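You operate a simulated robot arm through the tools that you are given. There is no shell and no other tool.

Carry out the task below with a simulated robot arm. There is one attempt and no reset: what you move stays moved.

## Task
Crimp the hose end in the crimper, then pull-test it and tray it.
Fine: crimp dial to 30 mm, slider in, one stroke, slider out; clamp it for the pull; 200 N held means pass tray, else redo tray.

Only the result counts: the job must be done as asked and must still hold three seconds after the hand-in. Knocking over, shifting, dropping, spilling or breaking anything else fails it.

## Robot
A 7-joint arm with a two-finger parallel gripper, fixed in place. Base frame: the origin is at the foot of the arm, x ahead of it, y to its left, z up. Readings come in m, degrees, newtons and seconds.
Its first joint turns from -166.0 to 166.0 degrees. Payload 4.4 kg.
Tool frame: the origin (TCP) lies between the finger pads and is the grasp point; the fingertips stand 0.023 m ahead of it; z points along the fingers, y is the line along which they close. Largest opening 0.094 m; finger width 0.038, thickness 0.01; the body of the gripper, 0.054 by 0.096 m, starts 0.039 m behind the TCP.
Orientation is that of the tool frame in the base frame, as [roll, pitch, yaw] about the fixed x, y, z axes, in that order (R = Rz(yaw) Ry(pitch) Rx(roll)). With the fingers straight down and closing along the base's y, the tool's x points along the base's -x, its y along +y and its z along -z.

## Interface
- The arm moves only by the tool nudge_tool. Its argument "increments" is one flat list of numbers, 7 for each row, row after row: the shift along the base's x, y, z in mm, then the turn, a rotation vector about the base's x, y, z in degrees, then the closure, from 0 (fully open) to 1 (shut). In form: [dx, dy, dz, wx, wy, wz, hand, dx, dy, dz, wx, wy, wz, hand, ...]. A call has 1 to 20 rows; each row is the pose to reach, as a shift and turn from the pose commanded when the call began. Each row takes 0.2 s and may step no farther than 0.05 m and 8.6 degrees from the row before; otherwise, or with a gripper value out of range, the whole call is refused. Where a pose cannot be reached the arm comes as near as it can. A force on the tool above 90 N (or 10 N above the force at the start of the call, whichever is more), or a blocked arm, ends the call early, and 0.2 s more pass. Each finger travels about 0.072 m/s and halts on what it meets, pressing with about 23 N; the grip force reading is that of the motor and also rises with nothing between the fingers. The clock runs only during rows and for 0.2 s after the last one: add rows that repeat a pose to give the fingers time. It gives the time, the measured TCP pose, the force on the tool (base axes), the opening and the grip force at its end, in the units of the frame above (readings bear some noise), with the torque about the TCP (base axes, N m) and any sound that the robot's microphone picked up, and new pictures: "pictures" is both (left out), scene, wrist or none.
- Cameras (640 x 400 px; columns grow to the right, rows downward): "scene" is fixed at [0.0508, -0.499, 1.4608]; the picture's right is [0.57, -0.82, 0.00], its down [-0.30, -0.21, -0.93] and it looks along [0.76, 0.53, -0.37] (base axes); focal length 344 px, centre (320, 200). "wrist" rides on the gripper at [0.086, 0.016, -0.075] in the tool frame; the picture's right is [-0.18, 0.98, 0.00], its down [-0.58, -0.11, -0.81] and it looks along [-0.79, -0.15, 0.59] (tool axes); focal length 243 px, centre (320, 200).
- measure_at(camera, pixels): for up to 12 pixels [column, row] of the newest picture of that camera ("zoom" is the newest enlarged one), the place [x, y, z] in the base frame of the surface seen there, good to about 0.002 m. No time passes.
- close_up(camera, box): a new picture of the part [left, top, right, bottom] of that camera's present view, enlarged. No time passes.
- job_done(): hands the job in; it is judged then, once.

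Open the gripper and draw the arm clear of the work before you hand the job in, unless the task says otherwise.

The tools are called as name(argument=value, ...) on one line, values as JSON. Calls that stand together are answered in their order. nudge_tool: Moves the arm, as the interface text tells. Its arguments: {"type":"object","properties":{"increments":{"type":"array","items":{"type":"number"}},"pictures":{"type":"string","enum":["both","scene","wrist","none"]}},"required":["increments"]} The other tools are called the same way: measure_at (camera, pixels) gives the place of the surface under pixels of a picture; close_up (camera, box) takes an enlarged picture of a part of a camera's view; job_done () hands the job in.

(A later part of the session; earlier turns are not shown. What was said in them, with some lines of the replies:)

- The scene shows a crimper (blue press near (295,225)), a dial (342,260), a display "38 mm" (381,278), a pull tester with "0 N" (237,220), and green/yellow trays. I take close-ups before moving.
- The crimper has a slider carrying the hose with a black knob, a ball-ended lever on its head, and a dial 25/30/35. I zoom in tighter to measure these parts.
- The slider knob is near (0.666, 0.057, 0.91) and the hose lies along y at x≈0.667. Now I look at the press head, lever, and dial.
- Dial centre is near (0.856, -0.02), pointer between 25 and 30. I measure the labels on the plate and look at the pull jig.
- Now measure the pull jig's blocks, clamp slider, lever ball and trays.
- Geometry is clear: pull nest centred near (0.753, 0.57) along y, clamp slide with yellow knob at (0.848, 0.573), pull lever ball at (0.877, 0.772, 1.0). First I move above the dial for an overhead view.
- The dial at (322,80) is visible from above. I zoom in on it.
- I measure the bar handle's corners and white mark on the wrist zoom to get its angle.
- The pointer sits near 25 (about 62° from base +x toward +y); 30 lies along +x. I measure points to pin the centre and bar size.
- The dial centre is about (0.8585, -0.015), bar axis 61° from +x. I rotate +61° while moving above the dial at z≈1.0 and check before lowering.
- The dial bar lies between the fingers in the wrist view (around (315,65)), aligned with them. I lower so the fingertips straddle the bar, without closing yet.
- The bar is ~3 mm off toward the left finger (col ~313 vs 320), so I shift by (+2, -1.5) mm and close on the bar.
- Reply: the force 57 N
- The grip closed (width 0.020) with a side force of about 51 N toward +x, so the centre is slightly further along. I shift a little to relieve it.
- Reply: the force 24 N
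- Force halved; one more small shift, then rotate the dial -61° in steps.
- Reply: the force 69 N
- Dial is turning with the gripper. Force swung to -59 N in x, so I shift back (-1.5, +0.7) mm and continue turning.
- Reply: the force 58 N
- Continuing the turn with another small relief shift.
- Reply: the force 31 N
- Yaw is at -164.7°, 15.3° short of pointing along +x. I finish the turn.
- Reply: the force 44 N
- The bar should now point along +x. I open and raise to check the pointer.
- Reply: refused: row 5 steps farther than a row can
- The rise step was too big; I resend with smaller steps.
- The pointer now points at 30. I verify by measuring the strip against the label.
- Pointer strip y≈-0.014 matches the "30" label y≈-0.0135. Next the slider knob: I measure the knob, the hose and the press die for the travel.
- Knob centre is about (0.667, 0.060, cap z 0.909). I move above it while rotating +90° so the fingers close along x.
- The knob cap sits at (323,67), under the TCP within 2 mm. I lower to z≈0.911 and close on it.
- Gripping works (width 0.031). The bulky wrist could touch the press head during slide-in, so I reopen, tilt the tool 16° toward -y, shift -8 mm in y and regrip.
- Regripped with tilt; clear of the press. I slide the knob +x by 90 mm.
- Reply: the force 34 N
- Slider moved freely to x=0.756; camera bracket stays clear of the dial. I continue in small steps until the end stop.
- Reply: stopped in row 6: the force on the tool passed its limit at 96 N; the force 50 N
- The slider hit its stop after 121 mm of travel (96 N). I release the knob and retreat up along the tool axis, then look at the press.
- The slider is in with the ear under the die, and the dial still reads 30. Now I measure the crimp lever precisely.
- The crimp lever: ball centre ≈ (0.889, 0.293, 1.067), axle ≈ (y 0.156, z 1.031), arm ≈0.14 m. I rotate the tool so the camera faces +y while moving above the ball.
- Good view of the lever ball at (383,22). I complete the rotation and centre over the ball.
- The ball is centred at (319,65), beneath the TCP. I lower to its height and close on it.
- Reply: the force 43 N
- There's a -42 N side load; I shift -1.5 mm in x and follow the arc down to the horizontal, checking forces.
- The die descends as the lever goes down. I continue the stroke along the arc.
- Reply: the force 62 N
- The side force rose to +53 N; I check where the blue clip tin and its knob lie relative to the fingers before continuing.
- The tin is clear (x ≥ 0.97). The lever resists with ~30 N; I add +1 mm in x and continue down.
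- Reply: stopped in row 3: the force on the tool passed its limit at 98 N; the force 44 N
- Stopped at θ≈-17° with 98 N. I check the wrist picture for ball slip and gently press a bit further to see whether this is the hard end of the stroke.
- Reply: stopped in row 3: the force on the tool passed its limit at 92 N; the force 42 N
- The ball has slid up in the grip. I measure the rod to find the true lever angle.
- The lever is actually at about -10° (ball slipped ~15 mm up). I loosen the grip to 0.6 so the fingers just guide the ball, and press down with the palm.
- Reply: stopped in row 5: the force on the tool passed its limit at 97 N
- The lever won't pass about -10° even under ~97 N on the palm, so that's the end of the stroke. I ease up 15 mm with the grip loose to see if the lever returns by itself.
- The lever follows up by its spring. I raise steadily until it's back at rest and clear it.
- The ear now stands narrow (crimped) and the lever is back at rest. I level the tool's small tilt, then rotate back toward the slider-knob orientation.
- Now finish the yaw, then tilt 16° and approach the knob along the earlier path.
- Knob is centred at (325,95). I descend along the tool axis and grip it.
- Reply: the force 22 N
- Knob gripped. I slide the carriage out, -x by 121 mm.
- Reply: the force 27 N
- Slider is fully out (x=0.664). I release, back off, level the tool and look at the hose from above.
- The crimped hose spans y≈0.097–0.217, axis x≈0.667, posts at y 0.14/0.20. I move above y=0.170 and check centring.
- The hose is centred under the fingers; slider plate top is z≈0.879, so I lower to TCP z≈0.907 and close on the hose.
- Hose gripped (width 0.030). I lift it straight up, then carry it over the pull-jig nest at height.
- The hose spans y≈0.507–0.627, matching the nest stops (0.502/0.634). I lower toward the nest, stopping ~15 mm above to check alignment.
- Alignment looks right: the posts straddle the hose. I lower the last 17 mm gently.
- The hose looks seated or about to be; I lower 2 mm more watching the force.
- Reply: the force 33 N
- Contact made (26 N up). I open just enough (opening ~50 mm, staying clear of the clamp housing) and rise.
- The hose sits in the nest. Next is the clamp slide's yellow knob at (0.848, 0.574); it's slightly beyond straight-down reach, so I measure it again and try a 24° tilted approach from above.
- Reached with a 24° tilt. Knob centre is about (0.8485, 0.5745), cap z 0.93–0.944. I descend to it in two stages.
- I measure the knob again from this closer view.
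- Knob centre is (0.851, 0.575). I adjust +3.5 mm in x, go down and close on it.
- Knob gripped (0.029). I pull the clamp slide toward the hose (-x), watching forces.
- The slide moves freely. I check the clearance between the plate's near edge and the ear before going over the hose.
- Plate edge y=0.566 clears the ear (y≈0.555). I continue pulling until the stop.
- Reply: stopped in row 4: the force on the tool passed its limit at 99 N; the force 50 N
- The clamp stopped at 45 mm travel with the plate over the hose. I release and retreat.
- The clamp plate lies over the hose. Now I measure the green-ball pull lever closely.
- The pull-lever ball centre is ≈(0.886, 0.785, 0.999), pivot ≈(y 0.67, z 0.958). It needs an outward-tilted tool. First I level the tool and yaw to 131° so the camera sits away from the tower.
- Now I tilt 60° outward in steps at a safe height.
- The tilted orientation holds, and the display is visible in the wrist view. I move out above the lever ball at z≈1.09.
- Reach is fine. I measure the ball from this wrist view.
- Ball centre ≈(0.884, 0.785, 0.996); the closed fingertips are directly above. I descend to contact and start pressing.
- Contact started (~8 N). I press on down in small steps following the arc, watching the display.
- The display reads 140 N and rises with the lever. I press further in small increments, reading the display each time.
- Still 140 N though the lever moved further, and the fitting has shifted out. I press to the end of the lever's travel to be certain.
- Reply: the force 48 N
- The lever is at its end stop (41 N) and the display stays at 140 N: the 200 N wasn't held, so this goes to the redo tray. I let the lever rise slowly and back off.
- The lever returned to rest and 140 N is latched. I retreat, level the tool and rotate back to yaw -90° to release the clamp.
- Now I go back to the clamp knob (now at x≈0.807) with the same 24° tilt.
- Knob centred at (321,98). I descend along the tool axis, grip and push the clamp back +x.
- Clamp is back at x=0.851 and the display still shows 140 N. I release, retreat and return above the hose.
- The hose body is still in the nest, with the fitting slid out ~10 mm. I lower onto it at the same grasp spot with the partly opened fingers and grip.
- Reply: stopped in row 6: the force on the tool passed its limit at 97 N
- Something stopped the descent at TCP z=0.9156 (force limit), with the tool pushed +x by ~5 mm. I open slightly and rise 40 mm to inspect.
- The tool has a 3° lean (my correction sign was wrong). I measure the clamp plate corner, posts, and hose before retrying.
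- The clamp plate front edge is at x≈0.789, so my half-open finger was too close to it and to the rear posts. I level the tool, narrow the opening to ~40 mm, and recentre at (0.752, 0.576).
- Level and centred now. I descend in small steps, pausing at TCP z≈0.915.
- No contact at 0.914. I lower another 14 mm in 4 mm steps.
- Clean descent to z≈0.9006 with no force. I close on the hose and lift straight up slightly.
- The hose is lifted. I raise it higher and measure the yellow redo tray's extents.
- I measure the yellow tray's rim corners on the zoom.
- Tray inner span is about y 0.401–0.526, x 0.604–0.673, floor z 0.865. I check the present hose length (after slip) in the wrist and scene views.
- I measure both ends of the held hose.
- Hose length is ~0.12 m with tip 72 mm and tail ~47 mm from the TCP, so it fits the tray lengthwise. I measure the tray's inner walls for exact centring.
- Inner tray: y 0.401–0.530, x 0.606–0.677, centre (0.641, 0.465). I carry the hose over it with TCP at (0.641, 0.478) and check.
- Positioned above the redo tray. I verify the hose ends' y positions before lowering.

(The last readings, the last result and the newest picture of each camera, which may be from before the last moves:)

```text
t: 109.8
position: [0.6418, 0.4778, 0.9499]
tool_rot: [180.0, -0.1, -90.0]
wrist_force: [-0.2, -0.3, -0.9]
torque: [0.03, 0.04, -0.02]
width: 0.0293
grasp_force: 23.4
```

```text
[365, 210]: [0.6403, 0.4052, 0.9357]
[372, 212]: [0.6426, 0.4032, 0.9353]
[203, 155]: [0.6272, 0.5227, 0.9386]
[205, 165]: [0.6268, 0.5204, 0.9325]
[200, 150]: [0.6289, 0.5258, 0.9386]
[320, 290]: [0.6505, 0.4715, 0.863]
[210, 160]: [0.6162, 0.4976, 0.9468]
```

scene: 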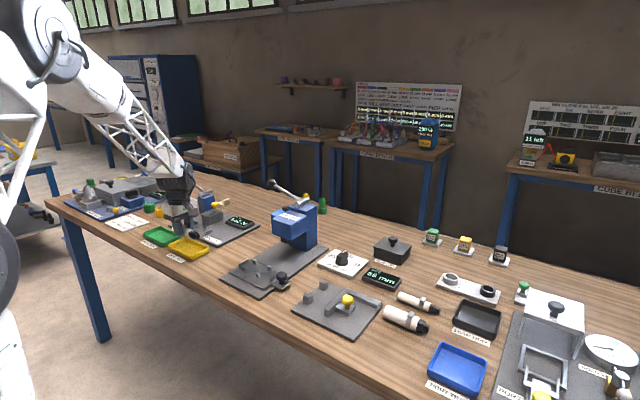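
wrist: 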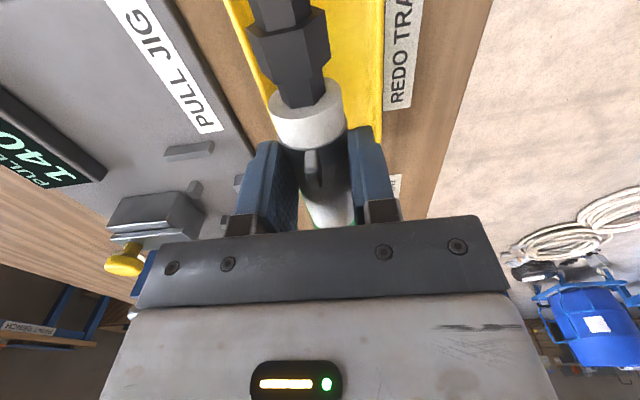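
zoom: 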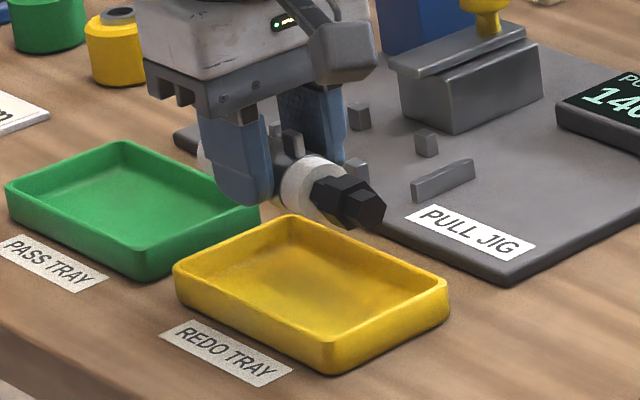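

Tip y≈0.404 and tail ≈0.526 fit inside 0.401–0.530. I lower into the tray slowly.

nudge_tool(increments=[-0.5, 0, -15, 0, 0, 0, 0.8, -0.5, 0, -30, 0, 0, 0, 0.8, -0.5, 0, -40, 0, 0, 0, 0.8, -0.5, 0, -46, 0, 0, 0, 0.8, -0.5, 0, -50, 0, 0, 0, 0.8])

close_up(camera="scene", box=[150, 205, 230, 265])

```text
t: 111.0
position: [0.6415, 0.4792, 0.9032]
tool_rot: [-179.9, 0.1, -90.0]
wrist_force: [-3.6, -6.4, 37.4]
torque: [-0.23, 0.13, -0.09]
width: 0.0297
grasp_force: 23.1
```

scene: 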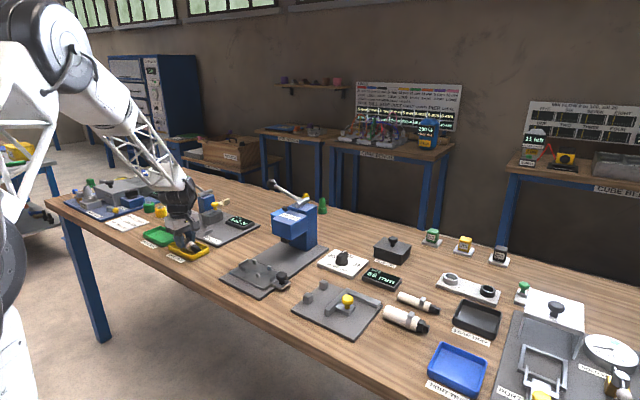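
wrist: 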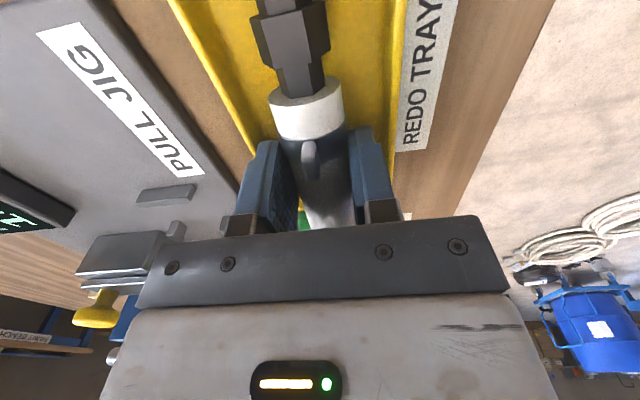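

```text
6.67 times, centred on (190, 235) of scene
```

zoom: 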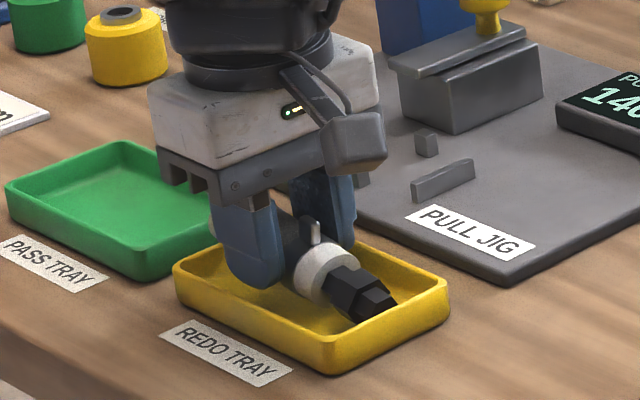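

Contact at TCP z≈0.903 with 37 N, a few mm higher than expected. I measure where the hose sits relative to the rim.

measure_at(camera="zoom", pixels=[[320, 255], [330, 262], [300, 265], [355, 275], [380, 298], [212, 225], [385, 315], [320, 230]])

close_up(camera="scene", box=[175, 225, 215, 262])

close_up(camera="wrist", box=[220, 0, 420, 230])

measure_at(camera="zoom", pixels=[[290, 20], [290, 60], [320, 140], [320, 180], [340, 340], [310, 365], [315, 200]])

```text
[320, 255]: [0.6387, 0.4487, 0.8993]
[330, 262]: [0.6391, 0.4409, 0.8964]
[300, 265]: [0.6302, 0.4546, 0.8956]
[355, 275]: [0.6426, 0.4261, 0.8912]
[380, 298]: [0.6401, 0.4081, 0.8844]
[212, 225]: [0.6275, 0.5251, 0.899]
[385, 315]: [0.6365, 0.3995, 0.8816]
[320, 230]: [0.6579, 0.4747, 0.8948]
```

```text
10.81 times, centred on (195, 244) of scene
```

zoom: 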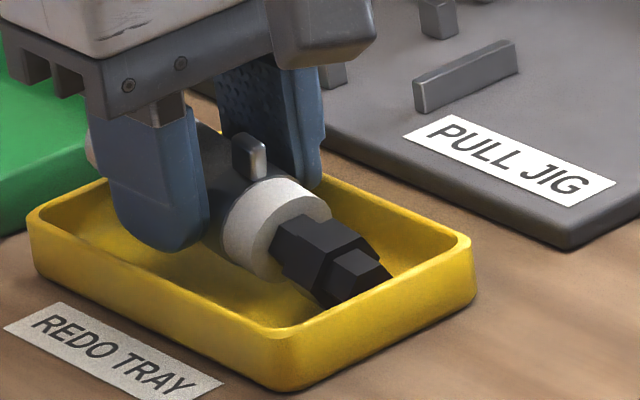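

```text
1.74 times, centred on (320, 115) of wrist
```

zoom: 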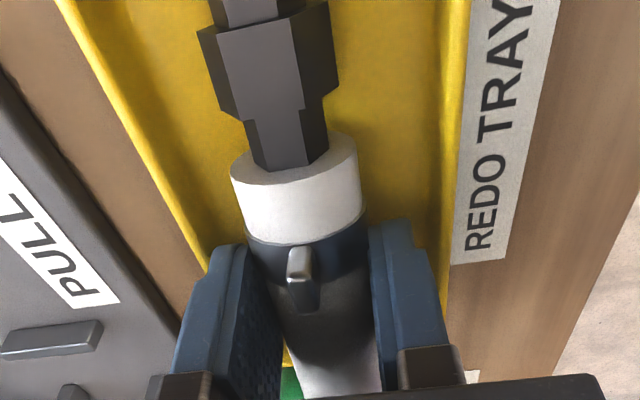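

```text
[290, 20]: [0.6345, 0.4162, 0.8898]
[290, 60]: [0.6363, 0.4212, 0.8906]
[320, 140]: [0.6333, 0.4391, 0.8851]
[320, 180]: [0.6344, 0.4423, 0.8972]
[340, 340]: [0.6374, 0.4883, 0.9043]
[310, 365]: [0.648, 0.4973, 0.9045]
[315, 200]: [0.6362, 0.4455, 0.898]
```

The tail is propped on the +y rim (tail high, tip low). I lift ~18 mm, shift 4 mm toward -y and lower again.

nudge_tool(increments=[0, 0, 8, 0, 0, 0, 0.8, 0, -1, 22, 0, 0, 0, 0.8, 0, -4.5, 24, 0, 0, 0, 0.8, 0, -4.5, 24, 0, 0, 0, 0.8])

close_up(camera="scene", box=[165, 215, 215, 262])

measure_at(camera="zoom", pixels=[[420, 215], [430, 225], [185, 105], [180, 115], [178, 125], [330, 150], [280, 110], [100, 190], [160, 160], [460, 300]])

```text
t: 112.0
position: [0.6405, 0.4736, 0.9231]
tool_rot: [179.9, -0.2, -89.9]
wrist_force: [-0.4, -0.9, -1.0]
torque: [0.01, -0.02, 0.03]
width: 0.0292
grasp_force: 23.0
```

scene: 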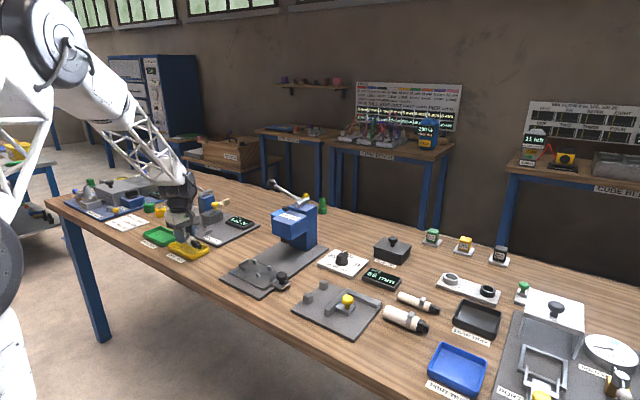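
wrist: 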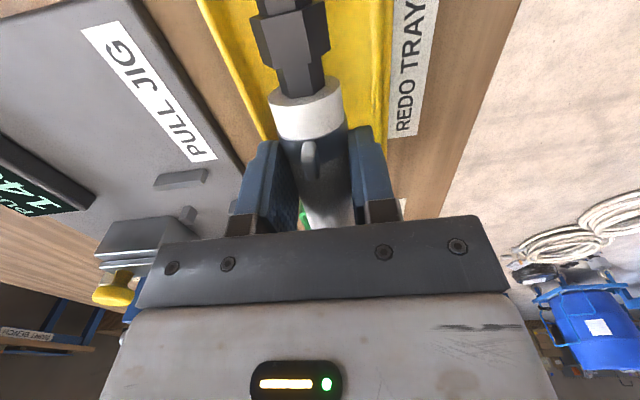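

```text
8.51 times, centred on (190, 238) of scene
```

zoom: 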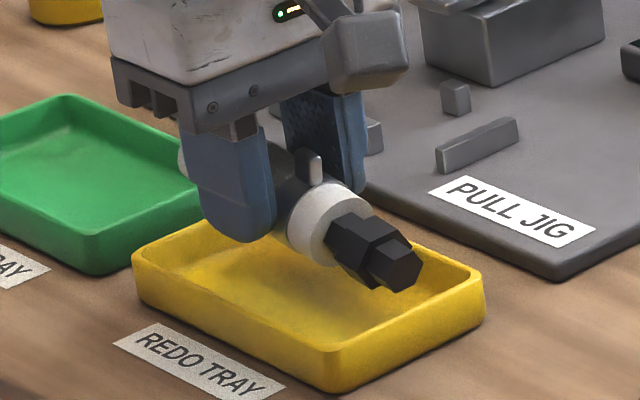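

```text
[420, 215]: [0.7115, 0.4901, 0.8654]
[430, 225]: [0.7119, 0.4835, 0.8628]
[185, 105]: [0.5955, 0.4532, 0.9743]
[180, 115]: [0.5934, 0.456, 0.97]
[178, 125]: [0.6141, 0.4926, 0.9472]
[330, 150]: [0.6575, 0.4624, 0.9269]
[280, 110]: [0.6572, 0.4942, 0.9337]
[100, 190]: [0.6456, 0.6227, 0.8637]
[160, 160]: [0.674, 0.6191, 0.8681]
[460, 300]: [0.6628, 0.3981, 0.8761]
```

I measure the tip and tail now.

measure_at(camera="zoom", pixels=[[400, 275], [410, 262], [395, 285], [183, 155], [182, 148], [184, 165], [320, 200], [300, 180]])

```text
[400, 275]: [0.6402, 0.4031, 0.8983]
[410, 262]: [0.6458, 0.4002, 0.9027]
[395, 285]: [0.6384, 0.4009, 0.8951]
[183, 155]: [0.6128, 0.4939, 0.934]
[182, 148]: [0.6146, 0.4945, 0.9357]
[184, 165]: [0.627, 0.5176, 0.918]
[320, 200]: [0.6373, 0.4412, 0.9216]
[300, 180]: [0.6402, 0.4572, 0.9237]
```

The tip is right at the -y wall here (y≈0.401), so I use a middle position (+2 mm) and lower again, watching the force.

nudge_tool(increments=[0, 2, 0, 0, 0, 0, 0.8, 0, 2, -8, 0, 0, 0, 0.8, 0, 2, -14, 0, 0, 0, 0.8, 0, 2, -18, 0, 0, 0, 0.8, 0, 2, -20, 0, 0, 0, 0.8])

close_up(camera="scene", box=[170, 220, 215, 262])

```text
t: 113.2
position: [0.6398, 0.4762, 0.9042]
tool_rot: [180.0, -0.2, -90.1]
wrist_force: [-0.9, 0.6, -1.0]
torque: [0.0, -0.01, 0.01]
width: 0.0291
grasp_force: 23.1
```

scene: 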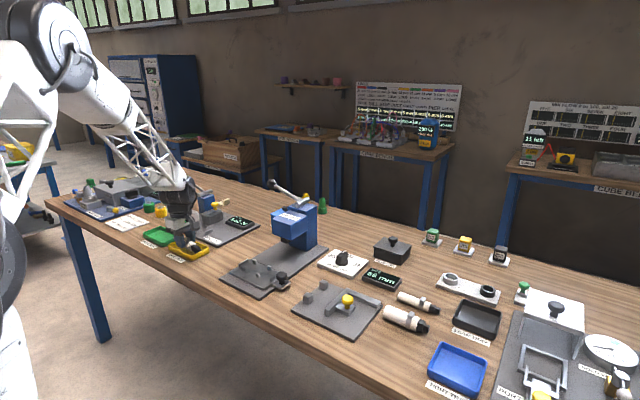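
wrist: 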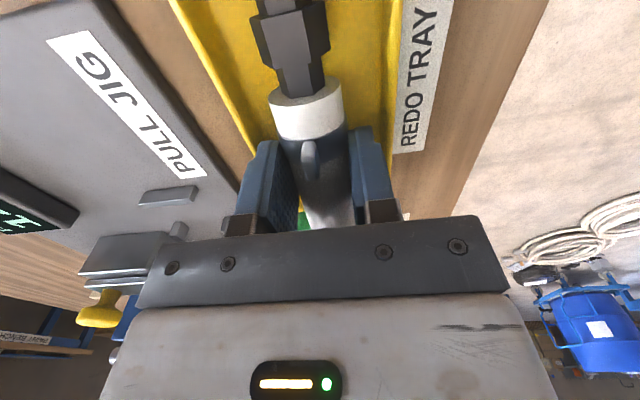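

```text
9.52 times, centred on (192, 241) of scene
```

zoom: 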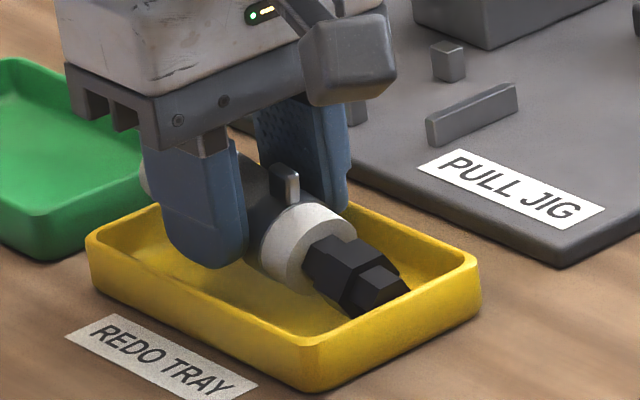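

No force at 0.904 this time. I lower a few more millimetres until light contact.

nudge_tool(increments=[0, 0, -2, 0, 0, 0, 0.8, 0, 0, -4, 0, 0, 0, 0.8, 0, 0, -5, 0, 0, 0, 0.8], pictures="wrist")

close_up(camera="scene", box=[170, 220, 215, 262])

measure_at(camera="zoom", pixels=[[290, 235], [310, 215], [325, 245], [375, 285], [150, 180], [145, 175], [250, 180]])

```text
t: 114.0
position: [0.6404, 0.477, 0.9014]
tool_rot: [-179.9, -0.1, -89.9]
wrist_force: [-3.5, 7.4, 15.8]
torque: [-0.8, 0.16, -0.2]
width: 0.0295
grasp_force: 22.7
```

wrist: 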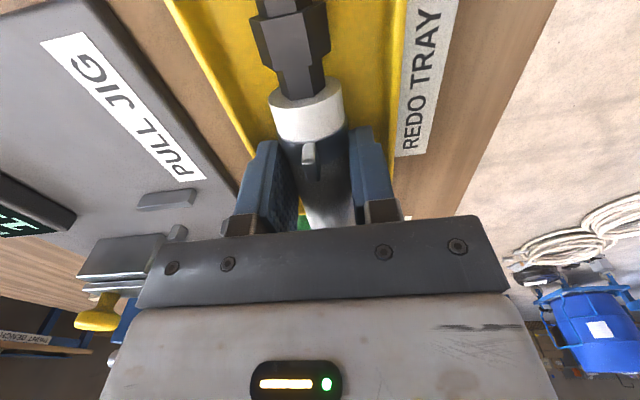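

```text
9.52 times, centred on (192, 241) of scene
```

zoom: 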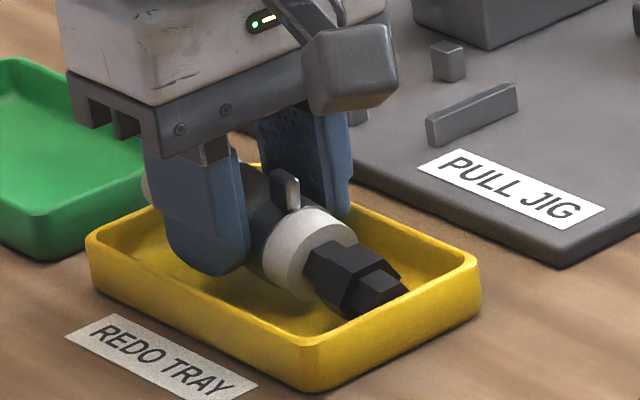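

```text
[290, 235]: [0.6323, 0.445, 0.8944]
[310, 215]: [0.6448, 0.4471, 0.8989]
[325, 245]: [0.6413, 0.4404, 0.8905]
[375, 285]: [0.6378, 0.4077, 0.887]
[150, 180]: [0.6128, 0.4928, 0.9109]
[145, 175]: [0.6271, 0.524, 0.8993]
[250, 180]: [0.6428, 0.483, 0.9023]
```

Now the contact is at the tip side (torque -0.8 Nm), so the front rests on the floor and the tail is inside the rim. I press 3 mm more to level it, then check.

nudge_tool(increments=[0, 0, -1.5, 0, 0, 0, 0.8, 0, 0, -3, 0, 0, 0, 0.8], pictures="none")

close_up(camera="scene", box=[170, 220, 215, 262])

```text
t: 114.5
position: [0.6415, 0.477, 0.8968]
tool_rot: [180.0, -0.1, -90.0]
wrist_force: [-2.1, 11.3, 16.0]
torque: [-0.67, 0.16, -0.21]
width: 0.0298
grasp_force: 23.6
```

```text
9.52 times, centred on (192, 241) of scene
```

zoom: 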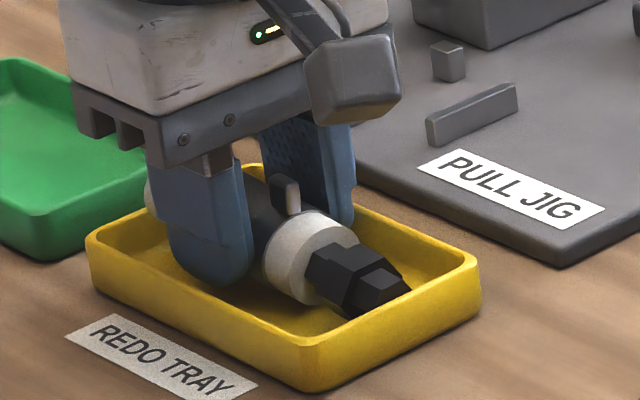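

Hose is nearly level at TCP z=0.897. I open to ~42 mm (clear of tray walls) and rise.

nudge_tool(increments=[0, 0, 0.5, 0, 0, 0, 0.7, 0, 0, 0.5, 0, 0, 0, 0.58, 0, 0, 0.5, 0, 0, 0, 0.56, 0, 0, 0.5, 0, 0, 0, 0.56, 0, 0, 10, 0, 0, 0, 0.56, 0, 0, 30, 0, 0, 0, 0.56, 0, 0, 65, 0, 0, 0, 0.56, 0, -10, 105, 0, 0, 0, 0.3])

close_up(camera="scene", box=[165, 220, 215, 262])

close_up(camera="wrist", box=[200, 0, 460, 200])

```text
t: 116.3
position: [0.6396, 0.4647, 1.0014]
tool_rot: [179.9, -0.2, -89.9]
wrist_force: [0.2, -0.2, -0.7]
torque: [0.01, 0.03, 0.03]
width: 0.0658
grasp_force: 0.0
```

scene: 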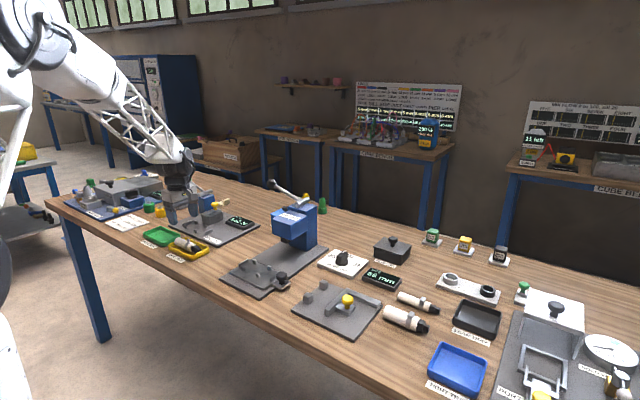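
wrist: 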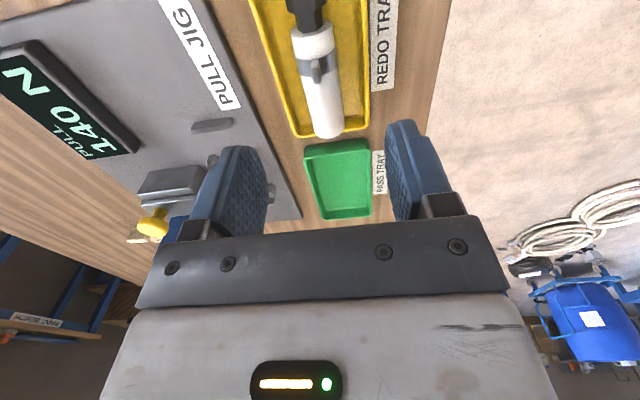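

```text
9.52 times, centred on (190, 241) of scene
```

zoom: 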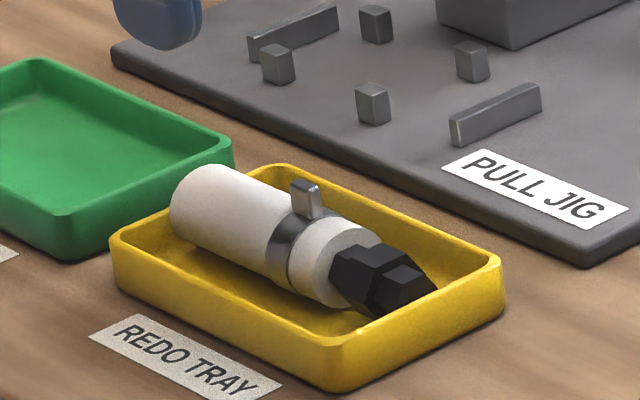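

```text
2.00 times, centred on (330, 100) of wrist
```

zoom: 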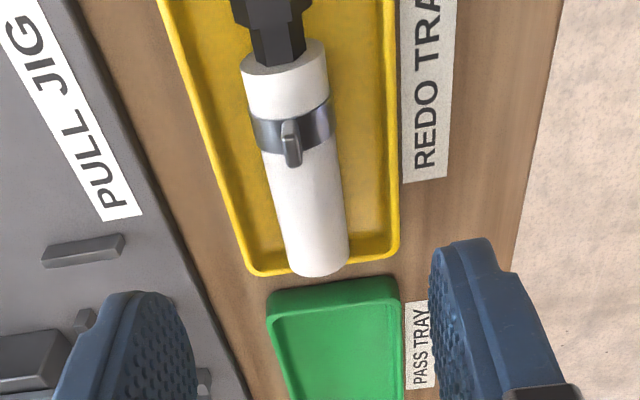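

The hose is in the yellow tray, but the tail may be resting on the rim. I measure its height along the length.

measure_at(camera="zoom", pixels=[[318, 262], [315, 240], [310, 200], [300, 170], [290, 90], [275, 40], [272, 10], [322, 274], [370, 255], [265, 268], [395, 150], [200, 150]])

close_up(camera="scene", box=[165, 220, 215, 262])

measure_at(camera="zoom", pixels=[[190, 180], [175, 210], [215, 180], [240, 190], [330, 240], [400, 270], [415, 285], [360, 265], [160, 230], [145, 240], [420, 300]])

```text
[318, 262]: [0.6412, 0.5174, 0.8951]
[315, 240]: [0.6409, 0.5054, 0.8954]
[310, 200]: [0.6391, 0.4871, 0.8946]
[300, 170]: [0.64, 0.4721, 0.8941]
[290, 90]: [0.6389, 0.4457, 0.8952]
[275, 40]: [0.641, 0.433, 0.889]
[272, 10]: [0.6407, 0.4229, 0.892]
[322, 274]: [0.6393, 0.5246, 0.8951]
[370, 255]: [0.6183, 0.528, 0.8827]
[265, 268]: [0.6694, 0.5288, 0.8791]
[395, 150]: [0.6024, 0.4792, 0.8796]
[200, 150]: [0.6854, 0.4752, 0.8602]
```

```text
9.52 times, centred on (190, 241) of scene
```

zoom: 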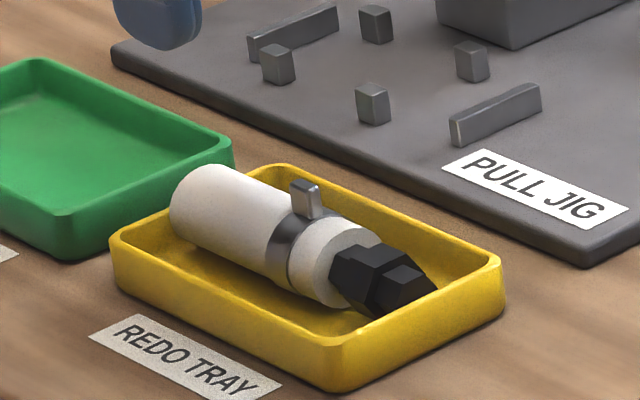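

```text
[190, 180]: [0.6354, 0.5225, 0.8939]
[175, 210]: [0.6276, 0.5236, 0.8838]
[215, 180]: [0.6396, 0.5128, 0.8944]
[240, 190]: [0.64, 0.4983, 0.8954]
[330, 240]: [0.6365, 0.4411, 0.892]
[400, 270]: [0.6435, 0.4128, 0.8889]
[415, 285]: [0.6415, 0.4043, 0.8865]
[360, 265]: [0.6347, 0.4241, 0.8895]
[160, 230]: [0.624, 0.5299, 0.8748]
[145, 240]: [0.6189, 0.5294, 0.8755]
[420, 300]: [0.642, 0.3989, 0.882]
```

The hose top is a uniform z≈0.895 along its length, so it lies flat on the tray floor, fully inside. I open the gripper, draw the arm clear and check the whole bench.

nudge_tool(increments=[-5, -5, 45, 0, 0, 0, 0, -15, -10, 90, 0, 0, 0, 0, -40, -15, 130, 0, 0, 0, 0, -75, -15, 160, 0, 0, 0, 0, -115, -15, 190, 0, 0, 0, 0, -155, -15, 215, 0, 0, 0, 0, -190, -15, 240, 0, 0, 0, 0, -190, -15, 240, 0, 0, 0, 0])

close_up(camera="scene", box=[130, 170, 270, 270])

close_up(camera="scene", box=[220, 170, 400, 305])

```text
t: 118.2
position: [0.452, 0.4518, 1.2411]
tool_rot: [179.9, -0.2, -89.9]
wrist_force: [-0.4, -0.2, 0.3]
torque: [0.03, 0.01, 0.03]
width: 0.0939
grasp_force: 0.0
```

scene: 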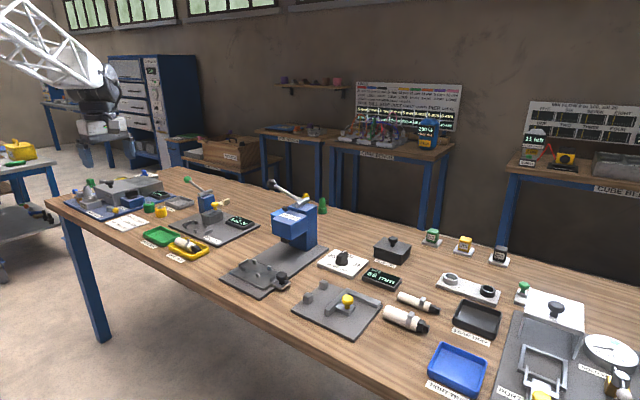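
wrist: 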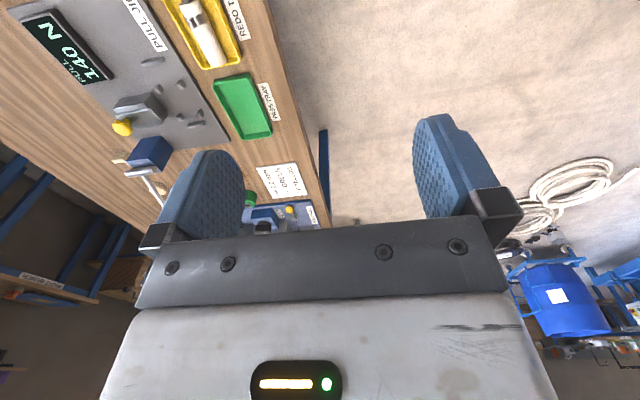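

```text
4.00 times, centred on (200, 220) of scene
```

zoom: 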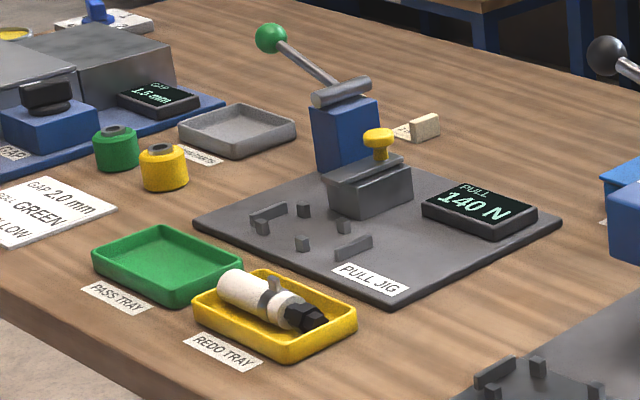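

```text
2.96 times, centred on (310, 238) of scene
```

zoom: 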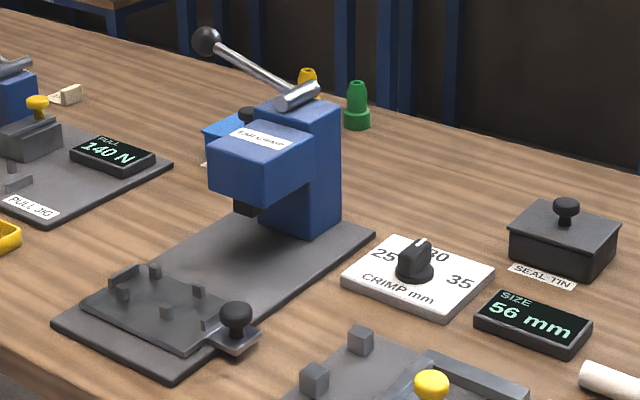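

The crimper dial reads 30, the slider is out, and both levers are at rest. The clamp is back, and the hose that held only 140 N lies flat in the redo tray. The arm is clear with the gripper open, so I hand in the job.

job_done()

```text
The job is handed in.
```

The hose end was crimped, pull-tested and put in the redo tray. The pull tester read 140 N, short of the 200 N needed to pass.

- **Crimp:** I set the dial to 30 mm, slid the hose in, made one full lever stroke to the stop, and slid it back out. The ear came out visibly narrowed.
- **Pull test:** With the hose clamped, I pressed the lever to its end stop. The display stopped at 140 N and the fitting had slipped out by about 10 mm.
- **Tray:** The hose lies flat on the redo tray floor, fully inside the walls.

While picking the hose back out of the pull jig, the gripper hit something on its first descent and stopped on the force limit. I backed off, narrowed the opening and picked it up cleanly. I saw nothing shifted or knocked over afterwards.

At hand-in both levers were at rest, the slider was out, the clamp was back, and the arm was clear with the gripper open.
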